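You operate a simulated robot arm through the tools that you are given. There is no shell and no other tool. Be economical: measure what you need, move in short steps, check, and stop when the job is done.

You run a simulated robot arm. Do the job below in one go: nothing can be reset, and whatever is moved stays where it is left.

JOB
Rack the cart's ski that matches the slip's length in its bay, lock the bay, lower the cart bar.
Fine: the bay marked with that length, bar down, bolt shot; the other bay stays open, the other ski on the braked cart. Where these are worked on the way, their far stop is far enough and under half their travel is too little: cart bar.
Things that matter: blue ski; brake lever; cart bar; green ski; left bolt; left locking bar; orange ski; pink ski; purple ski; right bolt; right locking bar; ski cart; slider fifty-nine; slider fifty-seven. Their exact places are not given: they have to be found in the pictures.

The check looks at the end state, three seconds after you hand in, the way a careful person would. Anything else that was tipped, shoved, dropped, spilled or broken makes it a failure.

ROBOT AND FRAMES
A 7-joint arm with a two-finger parallel gripper on a trunk, on a base that drives. Base frame: it is fixed to the floor where the robot stands at the start and does not move with it; the origin is under the middle of the robot, x ahead of it, y to its left, z up. Units: mm, degrees, N and s.
With the tool pointing down near the work surface it reaches from about 100 to 480 mm from the robot's upright axis, wherever it stands. Its first joint turns from -115.0 to 115.0 degrees. Places, roughly: brake lever [1000, -200, 800]; cart bar [800, 0, 900]; left bolt [-500, 400, 800]; left locking bar [-1200, 200, 1100]; right bolt [-400, 500, 800]; right locking bar [300, 700, 1100]; ski cart [900, 100, 400]; slider fifty-nine [-300, 500, 1100]; slider fifty-seven [-300, 500, 1200]; slider fifty-six [-500, 400, 1000]; slider sixty-five [-300, 500, 1000]; slider sixty-two [-300, 500, 1000]; slider twenty-nine [-500, 400, 1000]; slider twenty-seven [-500, 400, 1100]; slider twenty-six [-500, 400, 1200]. Payload 3.91 kg.
The tool frame sits at the grasp point between the pads (the TCP): z along the fingers, y along the line on which they close. The tips reach 30 mm beyond it. Largest opening 110 mm; finger width 20, thickness 10; the body of the gripper, 48 by 112 mm, starts 55 mm behind the TCP.
Orientation is that of the tool frame in the base frame, as a unit quaternion [x, y, z, w]. With the fingers straight down and closing along the base's y, the tool's x points along the base's -x, its y along +y and its z along -z.

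CONTROLS
- The arm moves only by the tool nudge_tool. Its argument "deltas" is a list of rows, each a list of 7 numbers: the shift along the base's x, y, z in m, then the turn, a rotation vector about the base's x, y, z in degrees, then the gripper command, from -1 (fully open) to 1 (shut), values between in proportion. In form: [[x, y, z, rx, ry, rz, claw], ...]. A call has 1 to 20 rows; each row shifts and turns the commanded pose from where the row before left it. Each row takes 0.2 s and may step no farther than 50 mm and 8.6 degrees from the row before; otherwise, or with a gripper value out of range, the whole call is refused. A pose out of reach is approached as far as the arm can. The call stops where the force on the tool passes 90 N (or 10 N more than at its start, if that is more) or the arm is blocked; 0.2 s more then pass. Each finger travels about 153 mm/s and halts on what it meets, pressing with about 30 N; the grip force reading is that of the motor and also rises with nothing between the fingers. The clock runs only during rows and for 0.2 s after the last one: add rows that do not move to give the fingers time. The reply holds the time, the measured pose of the TCP, the force on the tool along the base axes, the opening and the grip force, in the units named above and with some noise, with the torque about the TCP (base axes, N m) and any sound that the robot's microphone picked up, and new pictures: "pictures" is both (left out), scene, wrist or none.
- Cameras (640 x 400 px; columns grow to the right, rows downward): "scene" is now at [199.7, 209.2, 1522.2]; the picture's right is [0.02, -1.00, 0.00], its down [-0.93, -0.02, -0.36] and it looks along [0.36, 0.01, -0.93] (base axes); focal length 214 px, centre (320, 200). "wrist" rides on the gripper at [72, 17, -103] in the tool frame; the picture's right is [-0.23, 0.97, 0.00], its down [-0.76, -0.18, -0.62] and it looks along [-0.61, -0.14, 0.78] (tool axes); focal length 222 px, centre (320, 200).
- raise_lower(by): slides the trunk up (or, below 0, down) by that many mm; the arm and the scene camera ride with it, the base frame stays. It gives what a move gives, with no picture.
- roll_base(legs): drives the robot by 1 to 6 legs, each [ahead, left, turn to the left] in mm, mm and degrees, along the robot's own axes; the way and the turn of a leg run together, so that a leg with both is an arc; at most 1500 mm and 180 degrees a leg. The arm and the cameras ride along, it lands a little off, and it stops where it bumps. It gives what a move gives, and a new picture of the scene camera.
- turn_head(pan, tilt): turns the head with the scene camera to pan (to the left, within 80 degrees either way) and tilt (down, from -29 to 69), counted from straight ahead of the robot. It gives what a move gives, and a new picture of the scene camera.
- probe_pixels(camera, pixels): for up to 12 pixels [column, row] of the newest picture of that camera ("zoom" is the newest enlarged one), the place [x, y, z] in the base frame of the surface seen there, good to about 2 mm. The clock stands still meanwhile.
- zoom(camera, box): a new picture of the part [left, top, right, bottom] of that camera's present view, enlarged. The clock stands still meanwhile.
- job_done(): hands the job in; it is judged then, once.

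Keep the steps short. Do not move on a guess: measure, check each grasp and each placing, and mend mistakes. In all there are 80 turns and 260 pictures (those below and enlarged ones count). Leave the gripper open and the arm clear of the work at the hand-in unless told otherwise, and finish with a single line.

The tools are called after "Request:" by a JSON object that holds its "api" and its "payload". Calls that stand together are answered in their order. nudge_tool: Moves the arm, as the interface text tells. Its arguments: {"type":"object","properties":{"deltas":{"type":"array","items":{"type":"array","items":{"type":"number"}}},"pictures":{"type":"string","enum":["both","scene","wrist","none"]}},"required":["deltas"]} The other tools are called the same way: raise_lower (by) slides the trunk up or down; roll_base (legs) drives the base; turn_head (pan, tilt) turns the head that bears the scene camera; probe_pixels (camera, pixels) gives the place of the surface under pixels of a picture; zoom (camera, box) takes an enlarged picture of a part of a camera's view; job_done () hands the job in.

At the start:

```text
time_s: 0.0
tool_pos: [632.3, -182.3, 1118.0]
tcp_rot: [-0.017, 1.0, 0.0, 0.0]
ft_force: [0.3, 0.3, -0.3]
wrist_torque: [-0.03, -0.07, 0.03]
opening: 110.0
grip_force: 0.0
trunk travel left (down, up): [-900.0, 90.0]
robot x, y, heading: [-0.9, 1.7, -0.3]
head pan, tilt: [1.4, 68.8]
```

scene: 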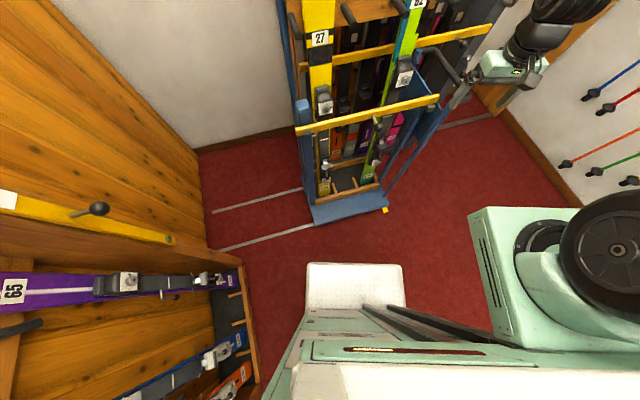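
wrist: 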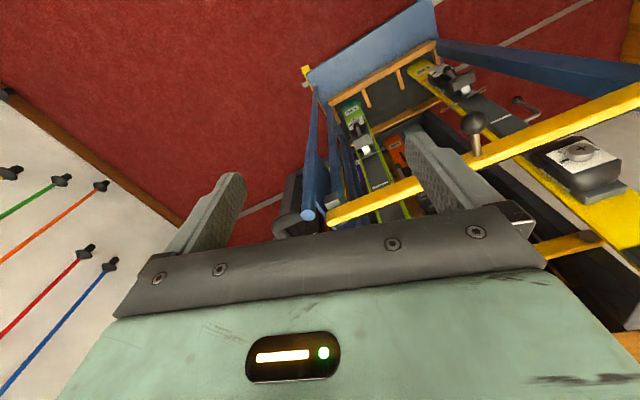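

The cart with numbered skis is ahead and a wooden rack is on the left. I'll level the head to see the room.

Request:
{"api": "turn_head", "payload": {"pan": 0, "tilt": 30}}

Request:
{"api": "turn_head", "payload": {"pan": 75, "tilt": 30}}

Request:
{"api": "turn_head", "payload": {"pan": -75, "tilt": 30}}

```text
time_s: 1.1
tool_pos: [631.3, -183.2, 1119.8]
tcp_rot: [-0.017, 1.0, 0.0, 0.0]
ft_force: [0.2, -0.7, 0.1]
wrist_torque: [0.04, 0.02, -0.02]
opening: 110.0
grip_force: 0.0
trunk travel left (down, up): [-900.0, 90.0]
robot x, y, heading: [1.3, -0.7, -0.0]
head pan, tilt: [0.0, 30.0]
```

scene: 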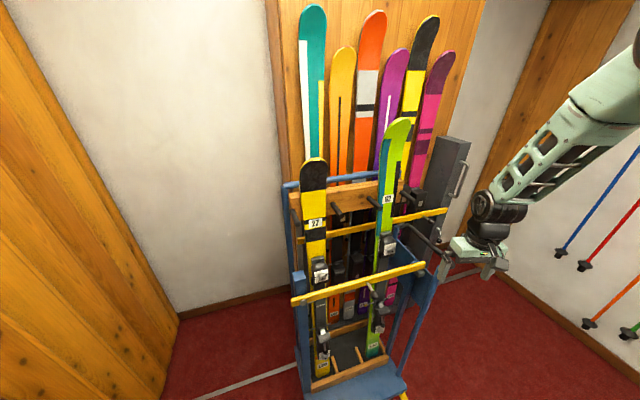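

```text
time_s: 2.5
tool_pos: [632.4, -182.5, 1119.6]
tcp_rot: [-0.017, 1.0, 0.0, -0.001]
ft_force: [-0.5, -0.4, -0.5]
wrist_torque: [0.04, 0.0, 0.02]
opening: 110.0
grip_force: 0.0
trunk travel left (down, up): [-900.0, 90.0]
robot x, y, heading: [-2.4, 3.4, -0.0]
head pan, tilt: [75.0, 30.0]
```

scene: 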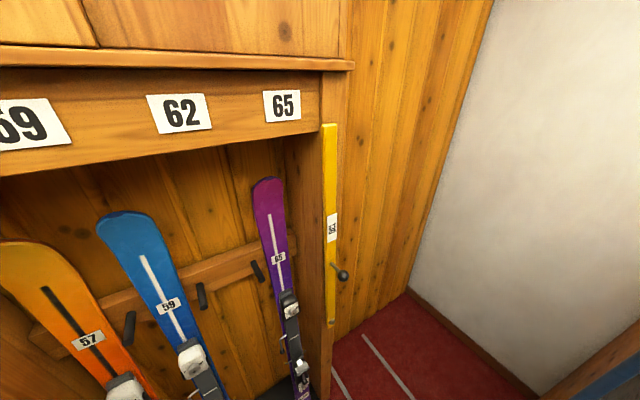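

```text
time_s: 4.9
tool_pos: [631.9, -182.3, 1120.1]
tcp_rot: [-0.017, 1.0, 0.0, 0.0]
ft_force: [1.1, 0.5, -0.1]
wrist_torque: [-0.02, -0.01, 0.0]
opening: 110.0
grip_force: 0.1
trunk travel left (down, up): [-900.0, 90.0]
robot x, y, heading: [2.1, -2.4, 0.3]
head pan, tilt: [-75.0, 30.0]
```

scene: 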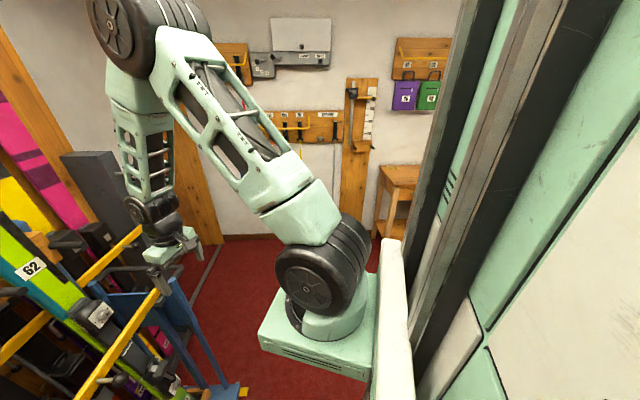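

Cart skis are 27 and 62. I need the slip; zooming on the wall to the right and looking around more.

Request:
{"api": "zoom", "payload": {"camera": "scene", "box": [200, 0, 460, 163]}}

Request:
{"api": "turn_head", "payload": {"pan": 80, "tilt": 0}}

Request:
{"api": "turn_head", "payload": {"pan": 80, "tilt": 60}}

```text
2.45 times, centred on (330, 82) of scene
```

zoom: 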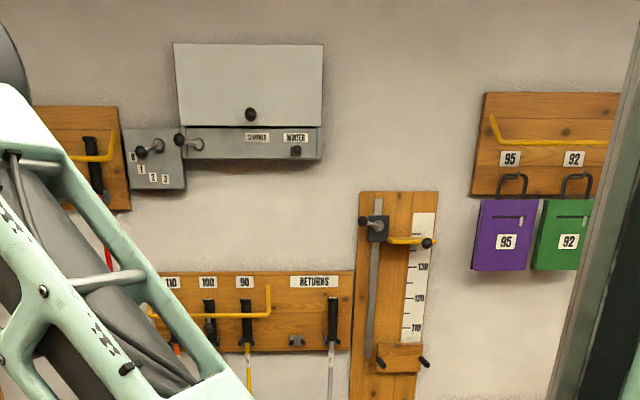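

```text
time_s: 7.3
tool_pos: [632.4, -182.8, 1119.8]
tcp_rot: [-0.017, 1.0, 0.0, 0.0]
ft_force: [-0.1, -0.1, 0.3]
wrist_torque: [0.02, 0.02, 0.0]
opening: 110.0
grip_force: 0.1
trunk travel left (down, up): [-900.0, 90.0]
robot x, y, heading: [-1.5, 2.0, -0.0]
head pan, tilt: [80.0, 0.0]
```

scene: 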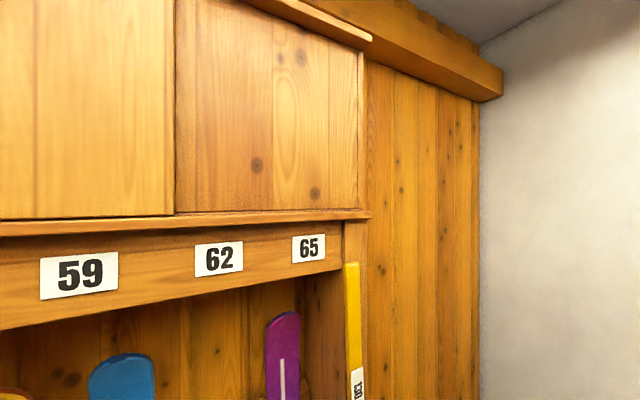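

```text
time_s: 8.6
tool_pos: [631.0, -182.3, 1119.5]
tcp_rot: [-0.016, 1.0, -0.001, 0.0]
ft_force: [0.4, -0.6, 0.6]
wrist_torque: [-0.01, 0.04, 0.01]
opening: 110.0
grip_force: 0.1
trunk travel left (down, up): [-900.0, 90.0]
robot x, y, heading: [1.5, -5.5, 0.2]
head pan, tilt: [80.0, 60.0]
```

scene: 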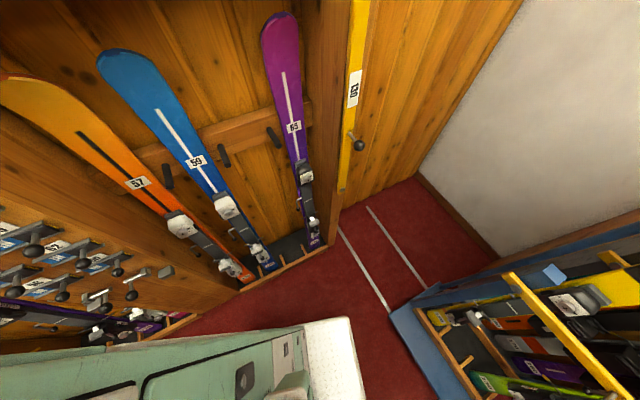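

The rack with bays and a panel of sliders stands to the left. I'll retract the arm's risk by backing off a bit: first, measure the cart and the wall distances.

Request:
{"api": "turn_head", "payload": {"pan": 0, "tilt": 45}}

Request:
{"api": "probe_pixels", "payload": {"camera": "scene", "pixels": [[300, 242], [430, 205], [320, 150], [392, 115], [440, 140], [330, 340], [465, 180], [300, 200], [400, 215]]}}

Request:
{"api": "zoom", "payload": {"camera": "scene", "box": [240, 0, 540, 188]}}

Request:
{"api": "zoom", "payload": {"camera": "scene", "box": [240, 150, 540, 338]}}

```text
time_s: 10.1
tool_pos: [631.6, -182.2, 1118.5]
tcp_rot: [-0.017, 1.0, 0.0, 0.0]
ft_force: [-0.1, -0.4, 0.0]
wrist_torque: [0.0, 0.03, 0.03]
opening: 109.9
grip_force: 0.0
trunk travel left (down, up): [-900.0, 90.0]
robot x, y, heading: [-2.2, 2.2, -0.1]
head pan, tilt: [0.0, 45.0]
```

scene: 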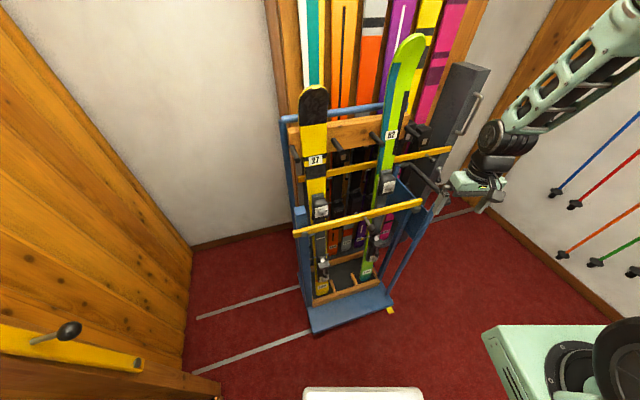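

```text
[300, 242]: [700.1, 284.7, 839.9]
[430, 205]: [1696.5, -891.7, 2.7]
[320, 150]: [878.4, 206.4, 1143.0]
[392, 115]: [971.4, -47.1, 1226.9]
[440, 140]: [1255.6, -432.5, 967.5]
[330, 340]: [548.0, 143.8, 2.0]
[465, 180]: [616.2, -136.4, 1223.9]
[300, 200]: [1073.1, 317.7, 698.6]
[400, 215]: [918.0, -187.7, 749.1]
```

```text
2.13 times, centred on (390, 94) of scene
```

zoom: 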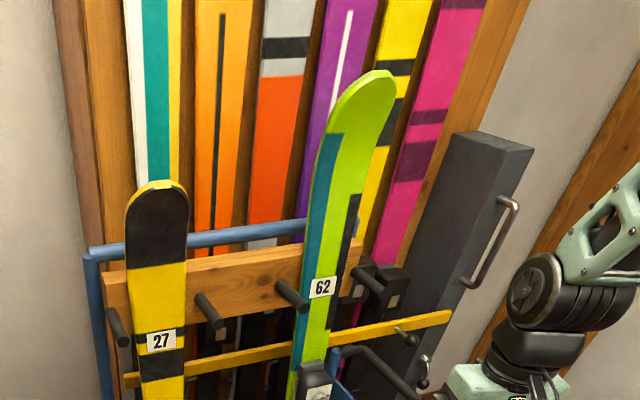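

```text
2.13 times, centred on (390, 244) of scene
```

zoom: 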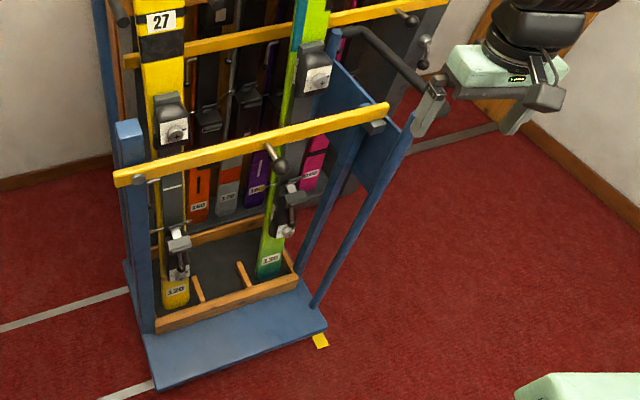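

Labels at ski feet show lengths (120/130). I'll pull the arm in so that turning is safe.

Request:
{"api": "nudge_tool", "payload": {"deltas": [[-0.05, 0, 0, 0, 0, 0, -1], [-0.05, 0, 0, 0, 0, 0, -1], [-0.05, 0, 0, 0, 0, 0, -1], [-0.05, 0, 0, 0, 0, 0, -1], [-0.05, 0, 0, 0, 0, 0, -1]], "pictures": "none"}}

Request:
{"api": "zoom", "payload": {"camera": "scene", "box": [300, 240, 400, 302]}}

Request:
{"api": "turn_head", "payload": {"pan": 80, "tilt": 45}}

Request:
{"api": "probe_pixels", "payload": {"camera": "scene", "pixels": [[345, 200], [20, 350], [100, 350], [200, 60], [500, 100]]}}

```text
time_s: 11.3
tool_pos: [490.2, -199.7, 1117.6]
tcp_rot: [-0.016, 1.0, 0.0, -0.001]
ft_force: [-0.8, -0.4, 0.6]
wrist_torque: [-0.02, 0.03, 0.0]
opening: 110.3
grip_force: 0.0
out of reach, approached as far as the arm can: row 3, 4, 5
trunk travel left (down, up): [-900.0, 90.0]
robot x, y, heading: [0.8, 1.2, 0.0]
head pan, tilt: [0.0, 45.0]
```

```text
6.40 times, centred on (350, 271) of scene
```

zoom: 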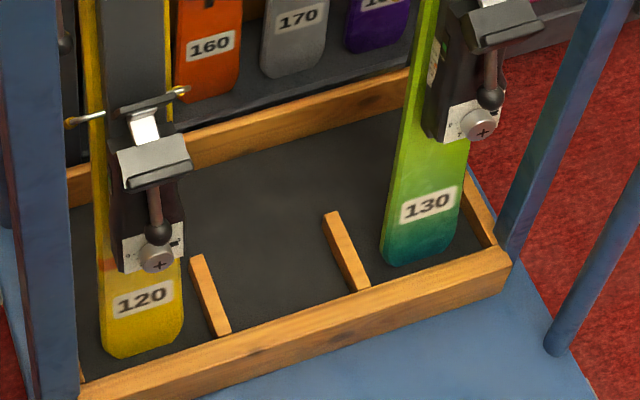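

```text
time_s: 12.8
tool_pos: [490.6, -200.0, 1118.2]
tcp_rot: [-0.016, 1.0, 0.0, -0.001]
ft_force: [0.2, -0.3, -0.6]
wrist_torque: [-0.02, 0.0, 0.01]
opening: 109.9
grip_force: 0.0
trunk travel left (down, up): [-900.0, 90.0]
robot x, y, heading: [1.5, 1.1, 0.2]
head pan, tilt: [80.0, 45.0]
```

scene: 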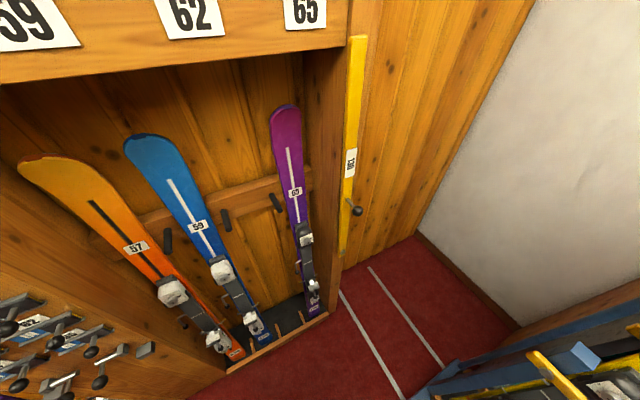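

```text
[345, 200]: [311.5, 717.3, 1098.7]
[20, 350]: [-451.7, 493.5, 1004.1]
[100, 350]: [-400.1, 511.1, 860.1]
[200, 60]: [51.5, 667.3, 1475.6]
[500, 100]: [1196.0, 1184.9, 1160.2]
```

Arm is in. Now turning left 90° to face the rack.

Request:
{"api": "roll_base", "payload": {"legs": [[0, 0, 90]]}}

Request:
{"api": "turn_head", "payload": {"pan": 45, "tilt": 30}}

Request:
{"api": "turn_head", "payload": {"pan": 80, "tilt": 25}}

```text
time_s: 17.1
tool_pos: [182.5, 496.9, 1118.2]
tcp_rot: [0.731, -0.683, 0.001, 0.001]
ft_force: [0.3, 0.4, -1.1]
wrist_torque: [-0.01, 0.01, -0.02]
opening: 110.2
grip_force: 0.0
trunk travel left (down, up): [-900.0, 90.0]
robot x, y, heading: [0.3, -0.2, 92.1]
head pan, tilt: [80.0, 45.0]
```

scene: 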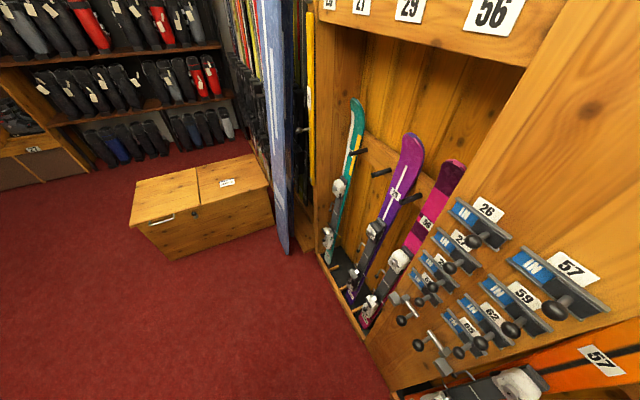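

```text
time_s: 18.1
tool_pos: [182.1, 497.5, 1118.0]
tcp_rot: [0.731, -0.683, 0.0, 0.001]
ft_force: [-0.1, 1.5, 0.1]
wrist_torque: [0.01, 0.01, 0.0]
opening: 109.8
grip_force: 0.1
trunk travel left (down, up): [-900.0, 90.0]
robot x, y, heading: [0.9, -0.7, 92.1]
head pan, tilt: [45.0, 30.0]
```

scene: 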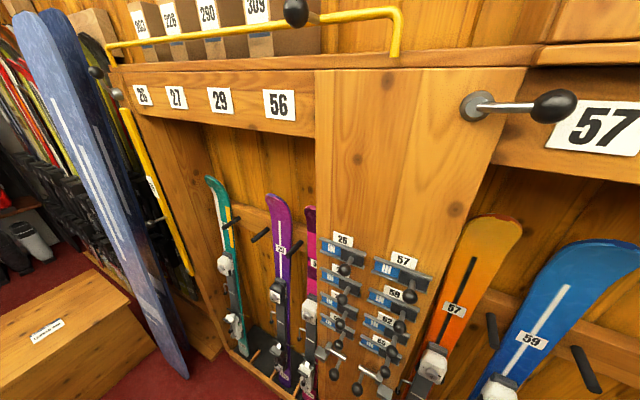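

```text
time_s: 19.1
tool_pos: [182.8, 497.8, 1118.3]
tcp_rot: [0.731, -0.682, 0.001, 0.001]
ft_force: [1.1, 0.3, 0.3]
wrist_torque: [0.02, 0.0, 0.0]
opening: 110.3
grip_force: 0.1
trunk travel left (down, up): [-900.0, 90.0]
robot x, y, heading: [-0.3, -0.4, 92.0]
head pan, tilt: [80.0, 25.0]
```

scene: 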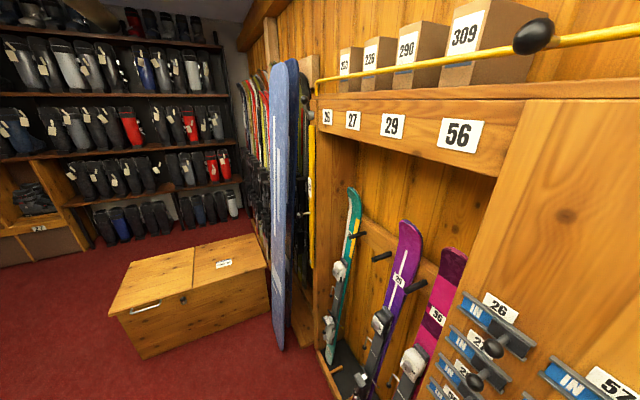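

Sliders seem to read IN. Still no slip. Zooming on chest label, then turning on to see behind.

Request:
{"api": "zoom", "payload": {"camera": "scene", "box": [180, 240, 280, 302]}}

Request:
{"api": "turn_head", "payload": {"pan": 60, "tilt": 45}}

Request:
{"api": "zoom", "payload": {"camera": "scene", "box": [320, 140, 640, 340]}}

Request:
{"api": "roll_base", "payload": {"legs": [[0, 0, 90]]}}

Request:
{"api": "turn_head", "payload": {"pan": 75, "tilt": 25}}

Request:
{"api": "turn_head", "payload": {"pan": 0, "tilt": 25}}

```text
6.40 times, centred on (230, 271) of scene
```

zoom: 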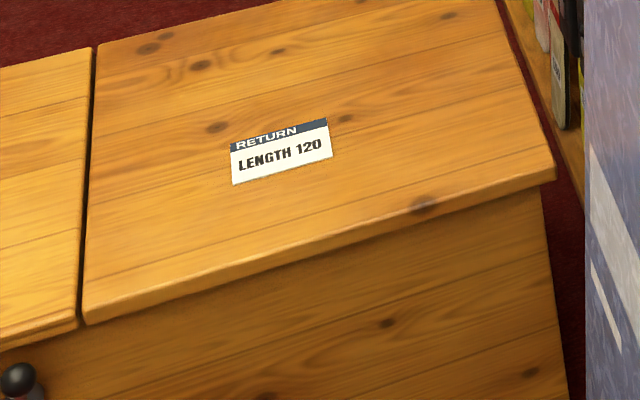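

```text
time_s: 20.0
tool_pos: [182.1, 496.9, 1117.9]
tcp_rot: [0.731, -0.683, 0.001, 0.001]
ft_force: [-0.1, -0.4, -0.5]
wrist_torque: [0.05, 0.02, 0.03]
opening: 110.1
grip_force: 0.0
trunk travel left (down, up): [-900.0, 90.0]
robot x, y, heading: [-0.8, 0.6, 92.2]
head pan, tilt: [60.0, 45.0]
```

scene: 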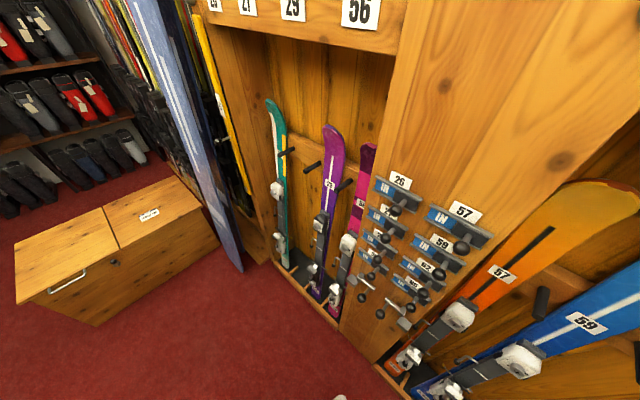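

```text
2.00 times, centred on (480, 240) of scene
```

zoom: 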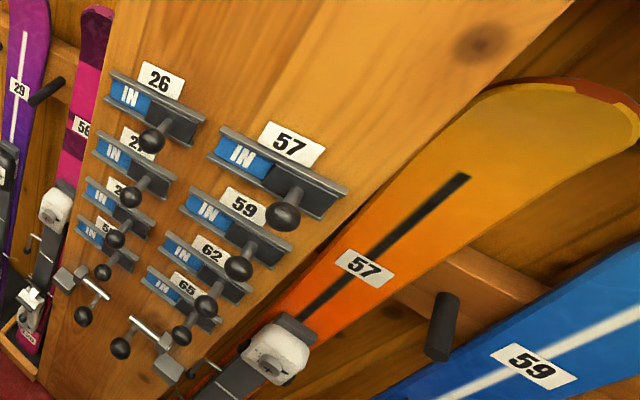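

```text
time_s: 24.2
tool_pos: [-498.3, 181.1, 1116.4]
tcp_rot: [0.999, 0.037, 0.001, 0.0]
ft_force: [0.2, 0.2, -0.4]
wrist_torque: [-0.03, 0.01, -0.04]
opening: 110.0
grip_force: 0.0
trunk travel left (down, up): [-900.0, 90.0]
robot x, y, heading: [-0.5, 2.3, -177.6]
head pan, tilt: [60.0, 45.0]
```

scene: 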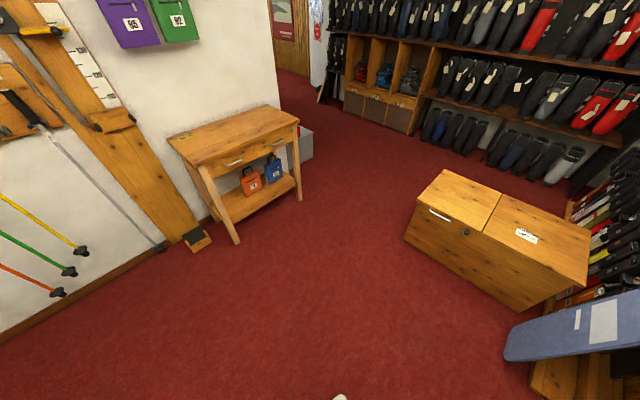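

```text
time_s: 25.0
tool_pos: [-498.1, 179.5, 1118.2]
tcp_rot: [0.999, 0.036, 0.001, -0.001]
ft_force: [-0.3, -0.3, -1.1]
wrist_torque: [-0.02, 0.0, -0.02]
opening: 109.7
grip_force: 0.0
trunk travel left (down, up): [-900.0, 90.0]
robot x, y, heading: [0.6, -1.5, -177.7]
head pan, tilt: [75.0, 25.0]
```

scene: 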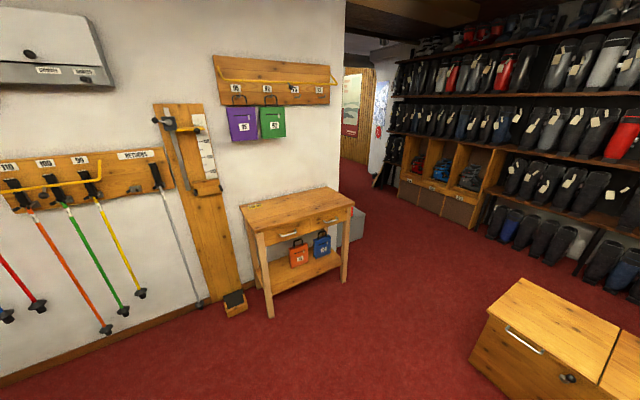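

```text
time_s: 26.5
tool_pos: [-497.0, 179.1, 1118.1]
tcp_rot: [0.999, 0.037, 0.001, 0.0]
ft_force: [0.0, -0.3, -0.3]
wrist_torque: [0.04, 0.01, 0.01]
opening: 110.2
grip_force: 0.1
trunk travel left (down, up): [-900.0, 90.0]
robot x, y, heading: [1.8, 0.9, -177.5]
head pan, tilt: [0.0, 25.0]
```

scene: 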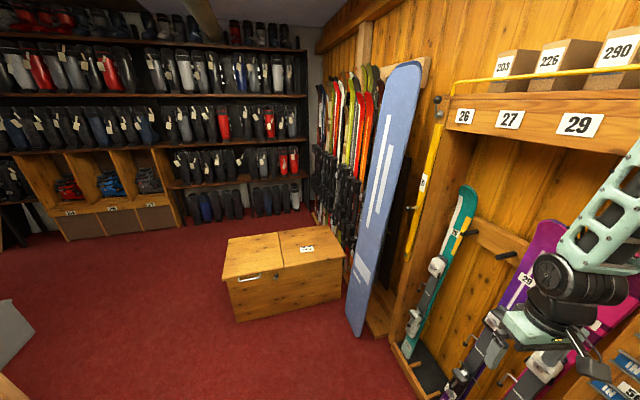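

Slip on the chest: RETURN, LENGTH 120 → yellow ski 27 (foot label 120). Check the left bar's label and the left bay.

Request:
{"api": "zoom", "payload": {"camera": "scene", "box": [390, 90, 490, 270]}}

Request:
{"api": "turn_head", "payload": {"pan": -30, "tilt": 40}}

Request:
{"api": "zoom", "payload": {"camera": "scene", "box": [120, 60, 440, 400]}}

```text
2.22 times, centred on (440, 180) of scene
```

zoom: 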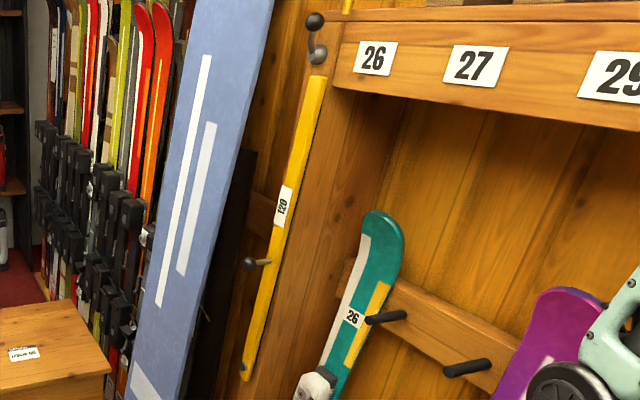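

```text
time_s: 27.5
tool_pos: [-498.1, 181.0, 1117.7]
tcp_rot: [0.999, 0.037, 0.001, 0.0]
ft_force: [-0.1, -0.1, -0.6]
wrist_torque: [0.0, 0.04, 0.01]
opening: 109.8
grip_force: 0.1
trunk travel left (down, up): [-900.0, 90.0]
robot x, y, heading: [1.0, -0.9, -177.5]
head pan, tilt: [-30.0, 40.0]
```

scene: 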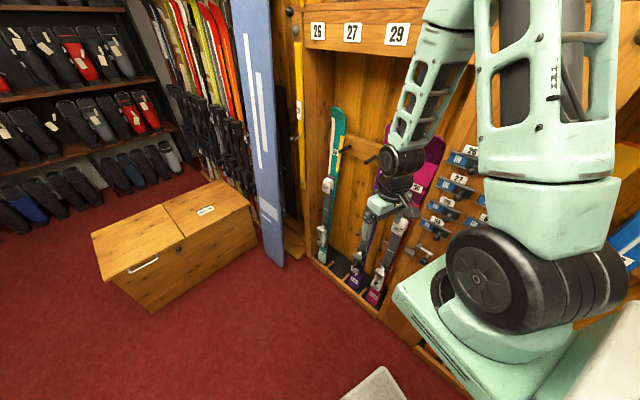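

```text
1.18 times, centred on (280, 230) of scene
```

zoom: 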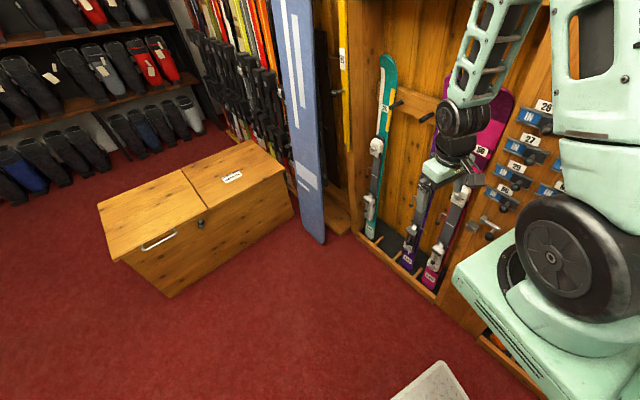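

Left bay is 120. Probing the obstacles near it before driving there.

Request:
{"api": "probe_pixels", "payload": {"camera": "scene", "pixels": [[255, 245], [250, 190], [150, 312], [272, 265], [355, 300], [298, 100], [352, 33], [425, 360], [305, 255], [340, 150], [460, 190]]}}

```text
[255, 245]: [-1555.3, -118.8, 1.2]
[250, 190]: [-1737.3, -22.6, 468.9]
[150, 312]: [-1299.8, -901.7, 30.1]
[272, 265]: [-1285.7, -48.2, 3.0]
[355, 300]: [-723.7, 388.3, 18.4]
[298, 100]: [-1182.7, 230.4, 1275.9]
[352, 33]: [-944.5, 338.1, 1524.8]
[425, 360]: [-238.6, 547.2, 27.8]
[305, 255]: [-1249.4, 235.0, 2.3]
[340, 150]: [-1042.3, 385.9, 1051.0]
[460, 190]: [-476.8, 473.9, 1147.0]
```

The rack face runs at ~18° to the x axis. I'll drive to about 850 mm in front of the left bay and face it.

Request:
{"api": "roll_base", "payload": {"legs": [[600, 460, 0], [0, 0, -74.5]]}}

Request:
{"api": "turn_head", "payload": {"pan": 0, "tilt": 25}}

Request:
{"api": "turn_head", "payload": {"pan": 0, "tilt": 55}}

```text
time_s: 34.8
tool_pos: [-537.1, 52.8, 1117.5]
tcp_rot: [0.814, -0.581, 0.001, 0.0]
ft_force: [0.2, -0.6, -0.3]
wrist_torque: [-0.03, 0.0, 0.0]
opening: 109.8
grip_force: 0.1
trunk travel left (down, up): [-900.0, 90.0]
robot x, y, heading: [-586.8, -475.1, 106.9]
head pan, tilt: [-30.0, 40.0]
```

scene: 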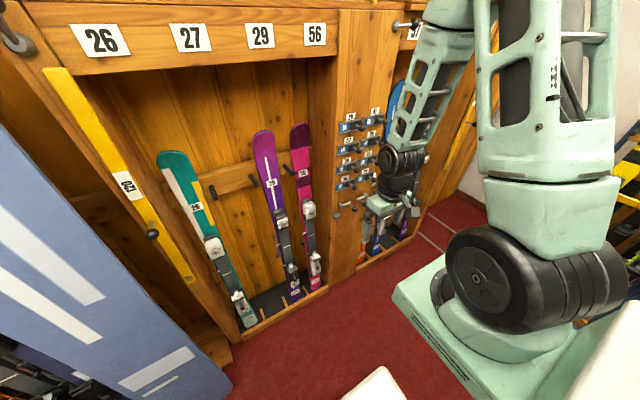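

```text
time_s: 35.7
tool_pos: [-537.8, 52.4, 1118.7]
tcp_rot: [0.813, -0.582, 0.0, 0.001]
ft_force: [-0.3, -0.1, -0.3]
wrist_torque: [0.0, 0.02, -0.02]
opening: 109.8
grip_force: 0.0
trunk travel left (down, up): [-900.0, 90.0]
robot x, y, heading: [-588.6, -469.8, 106.6]
head pan, tilt: [0.0, 25.0]
```

scene: 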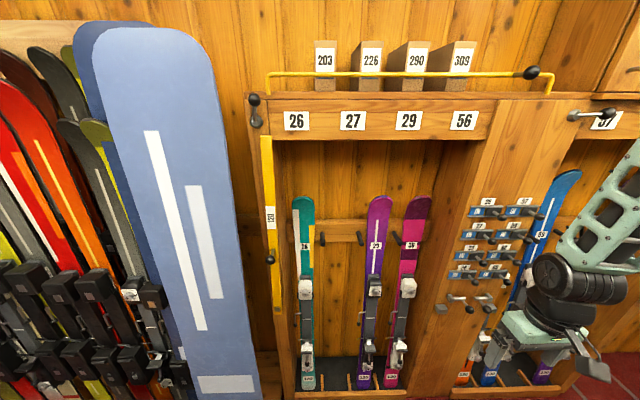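

```text
time_s: 36.7
tool_pos: [-538.0, 52.2, 1117.9]
tcp_rot: [0.813, -0.582, 0.001, 0.0]
ft_force: [-0.6, 0.0, -0.1]
wrist_torque: [0.0, 0.01, -0.02]
opening: 110.0
grip_force: 0.1
trunk travel left (down, up): [-900.0, 90.0]
robot x, y, heading: [-586.9, -477.8, 107.0]
head pan, tilt: [0.0, 55.0]
```

scene: 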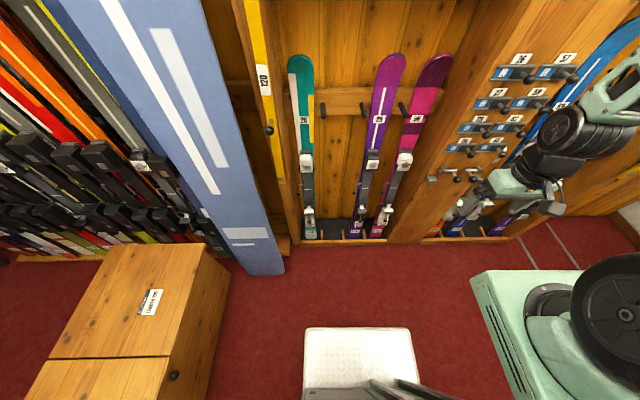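

Clear view of slot 27 between pegs. Zooming on details.

Request:
{"api": "zoom", "payload": {"camera": "scene", "box": [240, 40, 480, 260]}}

Request:
{"api": "probe_pixels", "payload": {"camera": "scene", "pixels": [[322, 107], [363, 107], [404, 108], [344, 100], [325, 224], [352, 226], [336, 242], [338, 228], [338, 215], [305, 240], [381, 226]]}}

Request:
{"api": "zoom", "payload": {"camera": "scene", "box": [410, 40, 600, 200]}}

Request:
{"api": "turn_head", "payload": {"pan": 0, "tilt": 25}}

Request:
{"api": "probe_pixels", "payload": {"camera": "scene", "pixels": [[266, 140], [277, 312], [270, 258], [256, 98], [258, 122], [370, 136], [352, 142], [444, 310], [468, 309], [456, 298], [344, 245], [480, 150]]}}

Request:
{"api": "zoom", "payload": {"camera": "scene", "box": [420, 180, 540, 330]}}

Request:
{"api": "zoom", "payload": {"camera": "scene", "box": [220, 80, 340, 330]}}

```text
1.82 times, centred on (360, 150) of scene
```

zoom: 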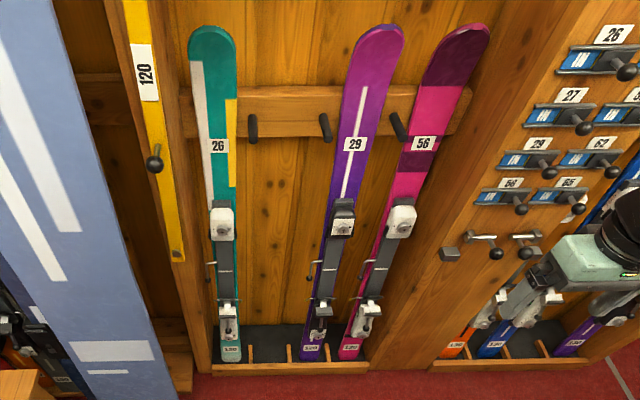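

```text
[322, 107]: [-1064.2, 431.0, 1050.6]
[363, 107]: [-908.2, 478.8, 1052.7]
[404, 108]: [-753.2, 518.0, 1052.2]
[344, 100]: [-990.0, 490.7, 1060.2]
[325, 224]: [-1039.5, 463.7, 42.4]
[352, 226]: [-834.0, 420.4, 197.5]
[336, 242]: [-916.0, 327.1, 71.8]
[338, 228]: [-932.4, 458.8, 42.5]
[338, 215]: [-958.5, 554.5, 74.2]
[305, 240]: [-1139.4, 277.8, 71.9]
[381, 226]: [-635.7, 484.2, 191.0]
```

```text
2.50 times, centred on (505, 120) of scene
```

zoom: 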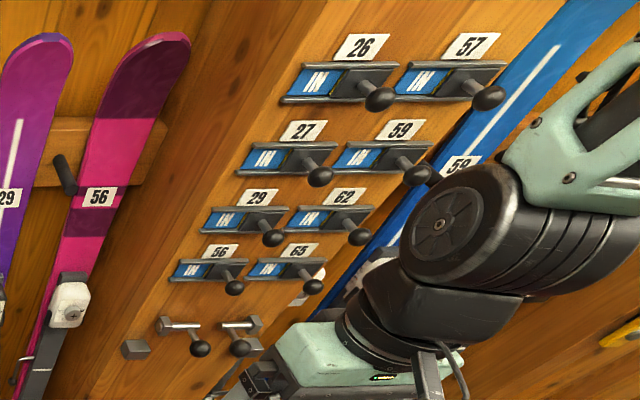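

```text
time_s: 37.6
tool_pos: [-537.9, 53.0, 1118.8]
tcp_rot: [0.814, -0.581, 0.001, 0.001]
ft_force: [-0.1, -0.8, 0.1]
wrist_torque: [0.02, 0.02, 0.04]
opening: 110.2
grip_force: 0.0
trunk travel left (down, up): [-900.0, 90.0]
robot x, y, heading: [-587.2, -473.0, 106.7]
head pan, tilt: [0.0, 25.0]
```

scene: 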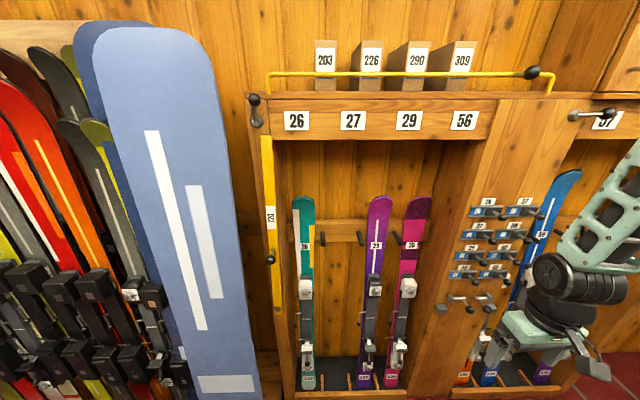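

```text
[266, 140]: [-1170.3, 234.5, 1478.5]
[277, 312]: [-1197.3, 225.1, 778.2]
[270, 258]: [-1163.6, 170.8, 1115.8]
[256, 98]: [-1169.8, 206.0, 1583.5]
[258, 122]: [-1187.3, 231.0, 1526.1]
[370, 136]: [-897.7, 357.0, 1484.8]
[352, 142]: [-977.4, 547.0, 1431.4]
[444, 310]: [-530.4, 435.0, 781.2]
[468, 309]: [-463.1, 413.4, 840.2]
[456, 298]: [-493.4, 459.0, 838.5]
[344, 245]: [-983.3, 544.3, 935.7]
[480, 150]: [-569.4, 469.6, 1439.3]
```

```text
2.67 times, centred on (480, 255) of scene
```

zoom: 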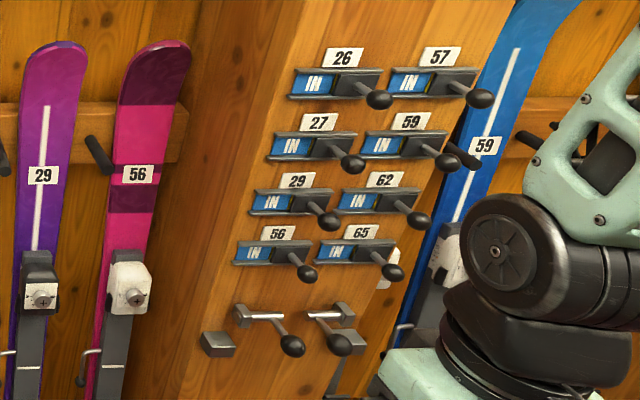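

```text
1.60 times, centred on (280, 205) of scene
```

zoom: 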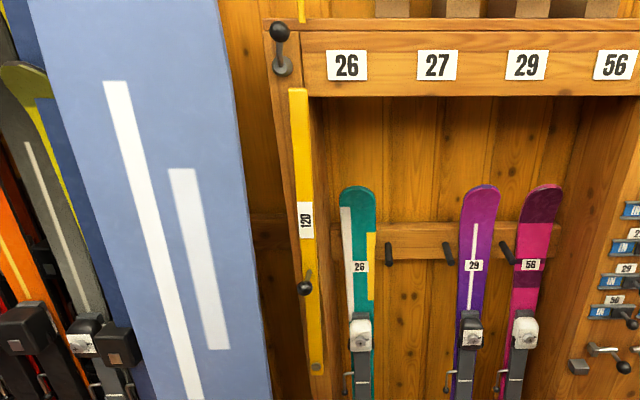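

Bar 120 pivots at its bottom left (-1197,225,778), keeper at right; bolt slides left. Now measuring how neighbouring skis 26 and 29 rest.

Request:
{"api": "probe_pixels", "payload": {"camera": "scene", "pixels": [[308, 378], [304, 247], [303, 202], [364, 377], [375, 246], [380, 202], [323, 238], [361, 238], [344, 240], [320, 378], [349, 378], [377, 378]]}}

Request:
{"api": "zoom", "payload": {"camera": "scene", "box": [290, 180, 420, 270]}}

Request:
{"api": "zoom", "payload": {"camera": "scene", "box": [290, 310, 420, 400]}}

```text
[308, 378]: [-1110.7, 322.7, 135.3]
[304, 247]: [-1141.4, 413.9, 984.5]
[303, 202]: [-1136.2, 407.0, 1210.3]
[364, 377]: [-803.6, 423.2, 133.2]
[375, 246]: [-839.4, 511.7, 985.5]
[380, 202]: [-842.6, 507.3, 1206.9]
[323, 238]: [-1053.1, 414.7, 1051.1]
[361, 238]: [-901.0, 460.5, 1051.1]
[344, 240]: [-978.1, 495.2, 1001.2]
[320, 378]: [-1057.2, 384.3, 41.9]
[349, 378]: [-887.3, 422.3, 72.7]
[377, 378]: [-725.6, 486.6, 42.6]
```

```text
4.44 times, centred on (355, 225) of scene
```

zoom: 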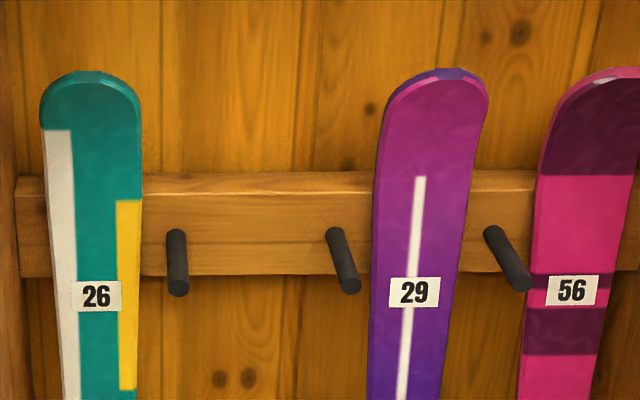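

```text
4.44 times, centred on (355, 355) of scene
```

zoom: 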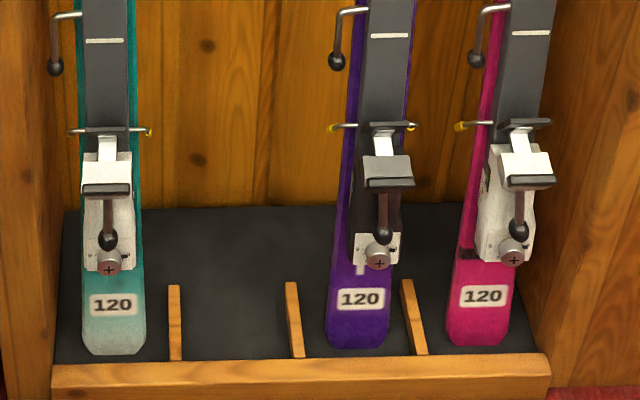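

Rack direction is 18.0°, slot pitch 159 mm; ski 27's target: label (-990,463,985), foot label (-957,373,134). Returning to the cart.

Request:
{"api": "roll_base", "payload": {"legs": [[0, 0, -106.9], [560, 530, 0]]}}

Request:
{"api": "turn_head", "payload": {"pan": 0, "tilt": 40}}

Request:
{"api": "zoom", "payload": {"camera": "scene", "box": [260, 60, 480, 200]}}

Request:
{"api": "zoom", "payload": {"camera": "scene", "box": [260, 180, 480, 320]}}

```text
time_s: 46.2
tool_pos: [461.1, -125.8, 1118.5]
tcp_rot: [-0.028, 1.0, 0.0, -0.001]
ft_force: [-0.7, -0.6, 0.0]
wrist_torque: [-0.02, 0.05, 0.0]
opening: 110.1
grip_force: 0.1
trunk travel left (down, up): [-900.0, 90.0]
robot x, y, heading: [-34.5, 61.3, 1.2]
head pan, tilt: [0.0, 25.0]
```

scene: 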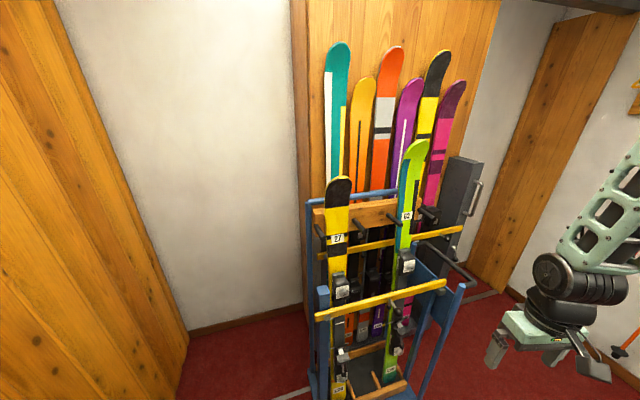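

```text
time_s: 47.0
tool_pos: [460.1, -126.5, 1119.0]
tcp_rot: [-0.028, 1.0, -0.001, -0.001]
ft_force: [-0.4, -0.3, 0.5]
wrist_torque: [0.0, -0.02, 0.01]
opening: 109.6
grip_force: 0.0
trunk travel left (down, up): [-900.0, 90.0]
robot x, y, heading: [-34.0, 64.3, 1.1]
head pan, tilt: [0.0, 40.0]
```

scene: 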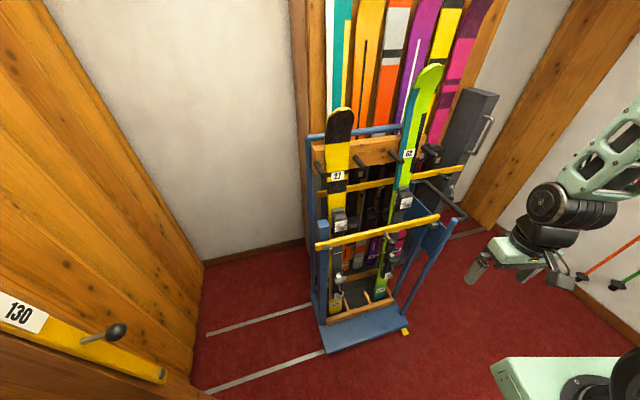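

```text
2.86 times, centred on (370, 130) of scene
```

zoom: 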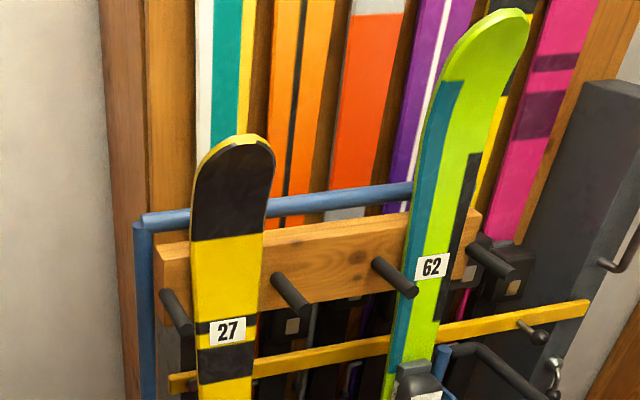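

```text
2.86 times, centred on (370, 250) of scene
```

zoom: 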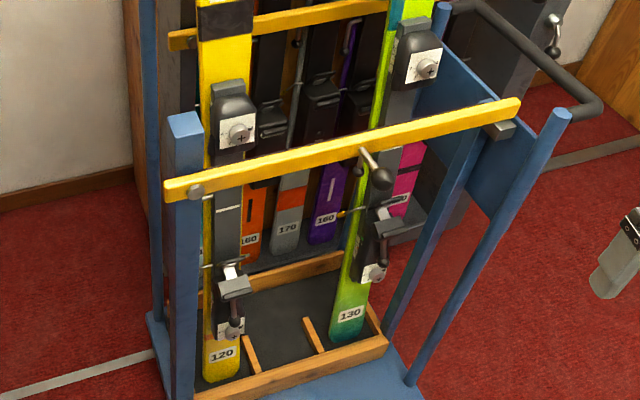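

Measuring cart bar, knob, skis and tray.

Request:
{"api": "probe_pixels", "payload": {"camera": "scene", "pixels": [[320, 246], [328, 245], [436, 219], [391, 239], [385, 232], [360, 233], [338, 176], [336, 303], [338, 115], [410, 155], [381, 290], [429, 68]]}}

Request:
{"api": "zoom", "payload": {"camera": "scene", "box": [400, 140, 500, 340]}}

Request:
{"api": "zoom", "payload": {"camera": "scene", "box": [310, 270, 420, 345]}}

```text
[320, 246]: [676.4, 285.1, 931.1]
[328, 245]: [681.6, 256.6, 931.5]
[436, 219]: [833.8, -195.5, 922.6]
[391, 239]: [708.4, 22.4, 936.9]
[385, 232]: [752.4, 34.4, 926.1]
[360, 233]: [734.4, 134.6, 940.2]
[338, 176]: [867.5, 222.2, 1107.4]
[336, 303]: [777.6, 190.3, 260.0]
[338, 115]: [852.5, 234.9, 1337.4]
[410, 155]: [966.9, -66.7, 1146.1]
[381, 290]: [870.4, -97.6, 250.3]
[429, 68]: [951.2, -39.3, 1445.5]
```

```text
2.00 times, centred on (450, 240) of scene
```

zoom: 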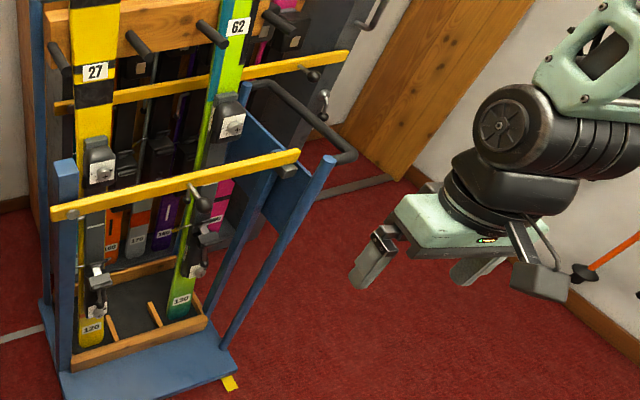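

```text
5.33 times, centred on (365, 308) of scene
```

zoom: 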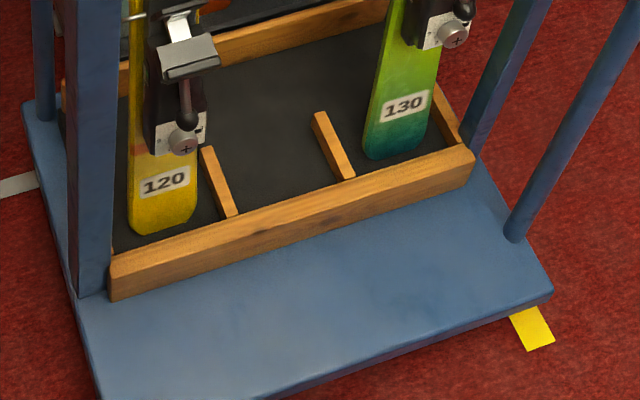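

Cart faces heading ≈18.3°, same lean as the rack. Now checking my base's front edge and the cart platform, so I know how close I can stand.

Request:
{"api": "probe_pixels", "payload": {"camera": "scene", "pixels": [[327, 353], [405, 327], [322, 215], [339, 213], [339, 228], [338, 195], [322, 165], [355, 160], [331, 190], [347, 190]]}}

Request:
{"api": "turn_head", "payload": {"pan": 0, "tilt": 69}}

Request:
{"api": "probe_pixels", "payload": {"camera": "scene", "pixels": [[355, 268], [310, 268], [400, 268], [480, 215], [600, 210], [480, 300]]}}

```text
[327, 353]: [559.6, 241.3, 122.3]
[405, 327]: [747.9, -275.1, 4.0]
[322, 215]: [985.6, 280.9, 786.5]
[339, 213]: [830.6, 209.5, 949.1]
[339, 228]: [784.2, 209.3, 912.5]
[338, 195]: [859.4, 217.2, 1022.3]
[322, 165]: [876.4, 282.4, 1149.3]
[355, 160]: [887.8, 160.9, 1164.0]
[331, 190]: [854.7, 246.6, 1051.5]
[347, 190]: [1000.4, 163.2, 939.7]
```

```text
time_s: 47.9
tool_pos: [460.8, -125.5, 1118.4]
tcp_rot: [-0.028, 1.0, 0.0, -0.001]
ft_force: [0.8, 1.0, 0.2]
wrist_torque: [0.01, -0.01, -0.04]
opening: 109.8
grip_force: 0.2
trunk travel left (down, up): [-900.0, 90.0]
robot x, y, heading: [-34.3, 60.5, 1.2]
head pan, tilt: [0.0, 68.8]
```

scene: 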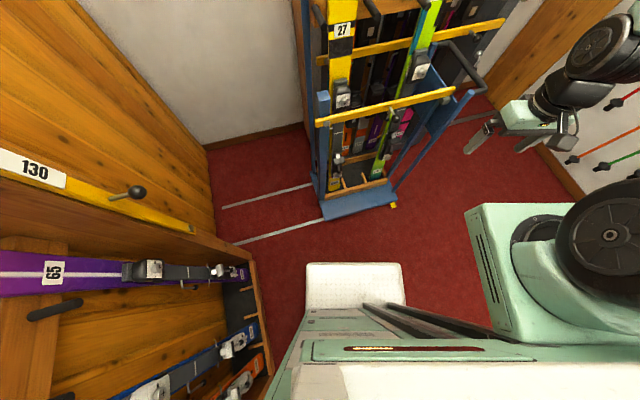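

```text
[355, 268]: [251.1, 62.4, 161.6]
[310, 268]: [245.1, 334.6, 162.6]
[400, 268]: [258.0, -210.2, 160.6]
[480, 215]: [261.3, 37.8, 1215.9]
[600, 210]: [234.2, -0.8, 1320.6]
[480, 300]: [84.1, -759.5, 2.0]
```

Base front is at 285 mm from my axis; cart platform permits standing ≥600 mm. Turning to face the cart squarely, lowering the trunk 200.

Request:
{"api": "roll_base", "payload": {"legs": [[0, 0, 17.1], [10, -39, 0]]}}

Request:
{"api": "raise_lower", "payload": {"by": -200}}

Request:
{"api": "turn_head", "payload": {"pan": 0, "tilt": 40}}

Request:
{"api": "probe_pixels", "payload": {"camera": "scene", "pixels": [[320, 200], [400, 200], [480, 200], [320, 300]]}}

```text
time_s: 49.8
tool_pos: [514.2, -4.6, 1117.7]
tcp_rot: [-0.179, 0.984, 0.0, -0.001]
ft_force: [-0.6, -0.3, 0.3]
wrist_torque: [-0.01, 0.01, -0.01]
opening: 109.8
grip_force: 0.0
trunk travel left (down, up): [-900.0, 90.0]
robot x, y, heading: [-10.5, 28.1, 18.5]
head pan, tilt: [0.0, 68.8]
```

scene: 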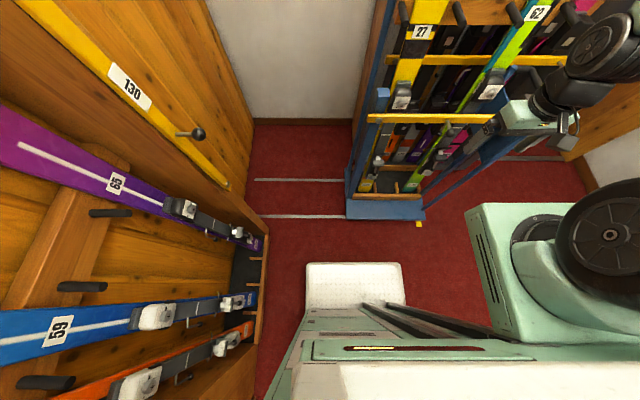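

```text
time_s: 51.9
tool_pos: [516.8, -4.5, 917.8]
tcp_rot: [-0.177, 0.984, 0.0, -0.001]
ft_force: [0.3, 0.9, -0.1]
wrist_torque: [0.0, 0.01, 0.02]
opening: 110.1
grip_force: 0.0
trunk travel left (down, up): [-700.0, 290.0]
robot x, y, heading: [-18.1, 25.1, 18.6]
head pan, tilt: [0.0, 68.8]
```

```text
time_s: 52.9
tool_pos: [515.5, -4.4, 918.1]
tcp_rot: [-0.178, 0.984, -0.001, 0.0]
ft_force: [0.3, 0.2, 0.1]
wrist_torque: [0.03, 0.0, -0.02]
opening: 109.9
grip_force: 0.1
trunk travel left (down, up): [-700.0, 290.0]
robot x, y, heading: [-13.3, 29.6, 18.5]
head pan, tilt: [0.0, 40.0]
```

scene: 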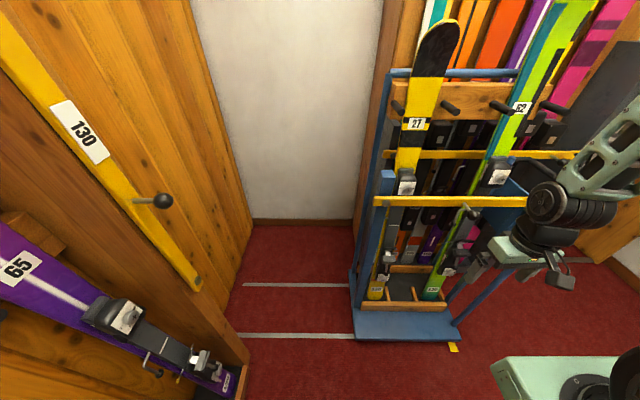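

```text
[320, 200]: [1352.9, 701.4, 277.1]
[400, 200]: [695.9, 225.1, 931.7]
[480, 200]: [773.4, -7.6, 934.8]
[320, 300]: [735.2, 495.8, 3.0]
```

Facing the bar squarely. Turning the tool to point horizontally forward, while moving slightly ahead.

Request:
{"api": "nudge_tool", "payload": {"deltas": [[0.0076, 0.0025, 0, 2.59, -7.76, 0, -1], [0.0076, 0.0025, 0, 2.59, -7.76, 0, -1], [0.0076, 0.0025, 0, 2.59, -7.76, 0, -1], [0.0076, 0.0025, 0, 2.59, -7.76, 0, -1], [0.0076, 0.0025, 0, 2.59, -7.76, 0, -1], [0.0076, 0.0025, 0, 2.59, -7.76, 0, -1], [0.0076, 0.0025, 0, 2.59, -7.76, 0, -1], [0.0076, 0.0025, 0, 2.59, -7.76, 0, -1], [0.0076, 0.0025, 0, 2.59, -7.76, 0, -1], [0.0076, 0.0025, 0, 2.59, -7.76, 0, -1], [0.0076, 0.0025, 0, 2.59, -7.76, 0, -1]]}}

```text
time_s: 55.3
tool_pos: [688.1, 20.5, 911.3]
tcp_rot: [-0.125, 0.696, 0.101, 0.7]
ft_force: [-0.1, 0.4, -0.2]
wrist_torque: [0.0, 0.04, -0.01]
opening: 109.6
grip_force: 0.1
out of reach, approached as far as the arm can: row 1, 2, 3, 4, 5, 6
trunk travel left (down, up): [-700.0, 290.0]
robot x, y, heading: [-12.3, 26.0, 18.5]
head pan, tilt: [0.0, 40.0]
```

scene: 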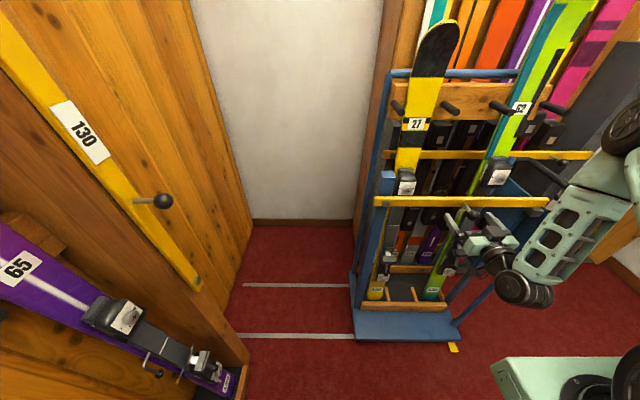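
wrist: 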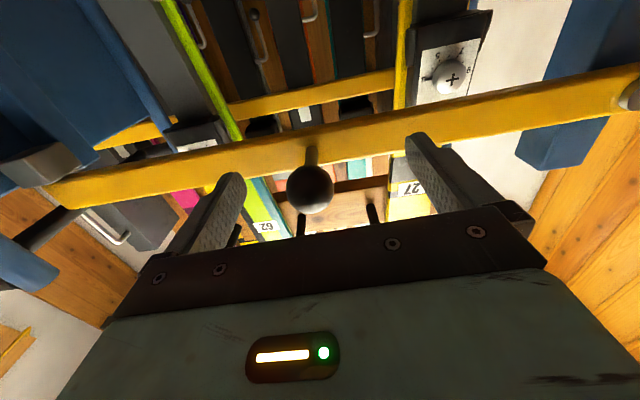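

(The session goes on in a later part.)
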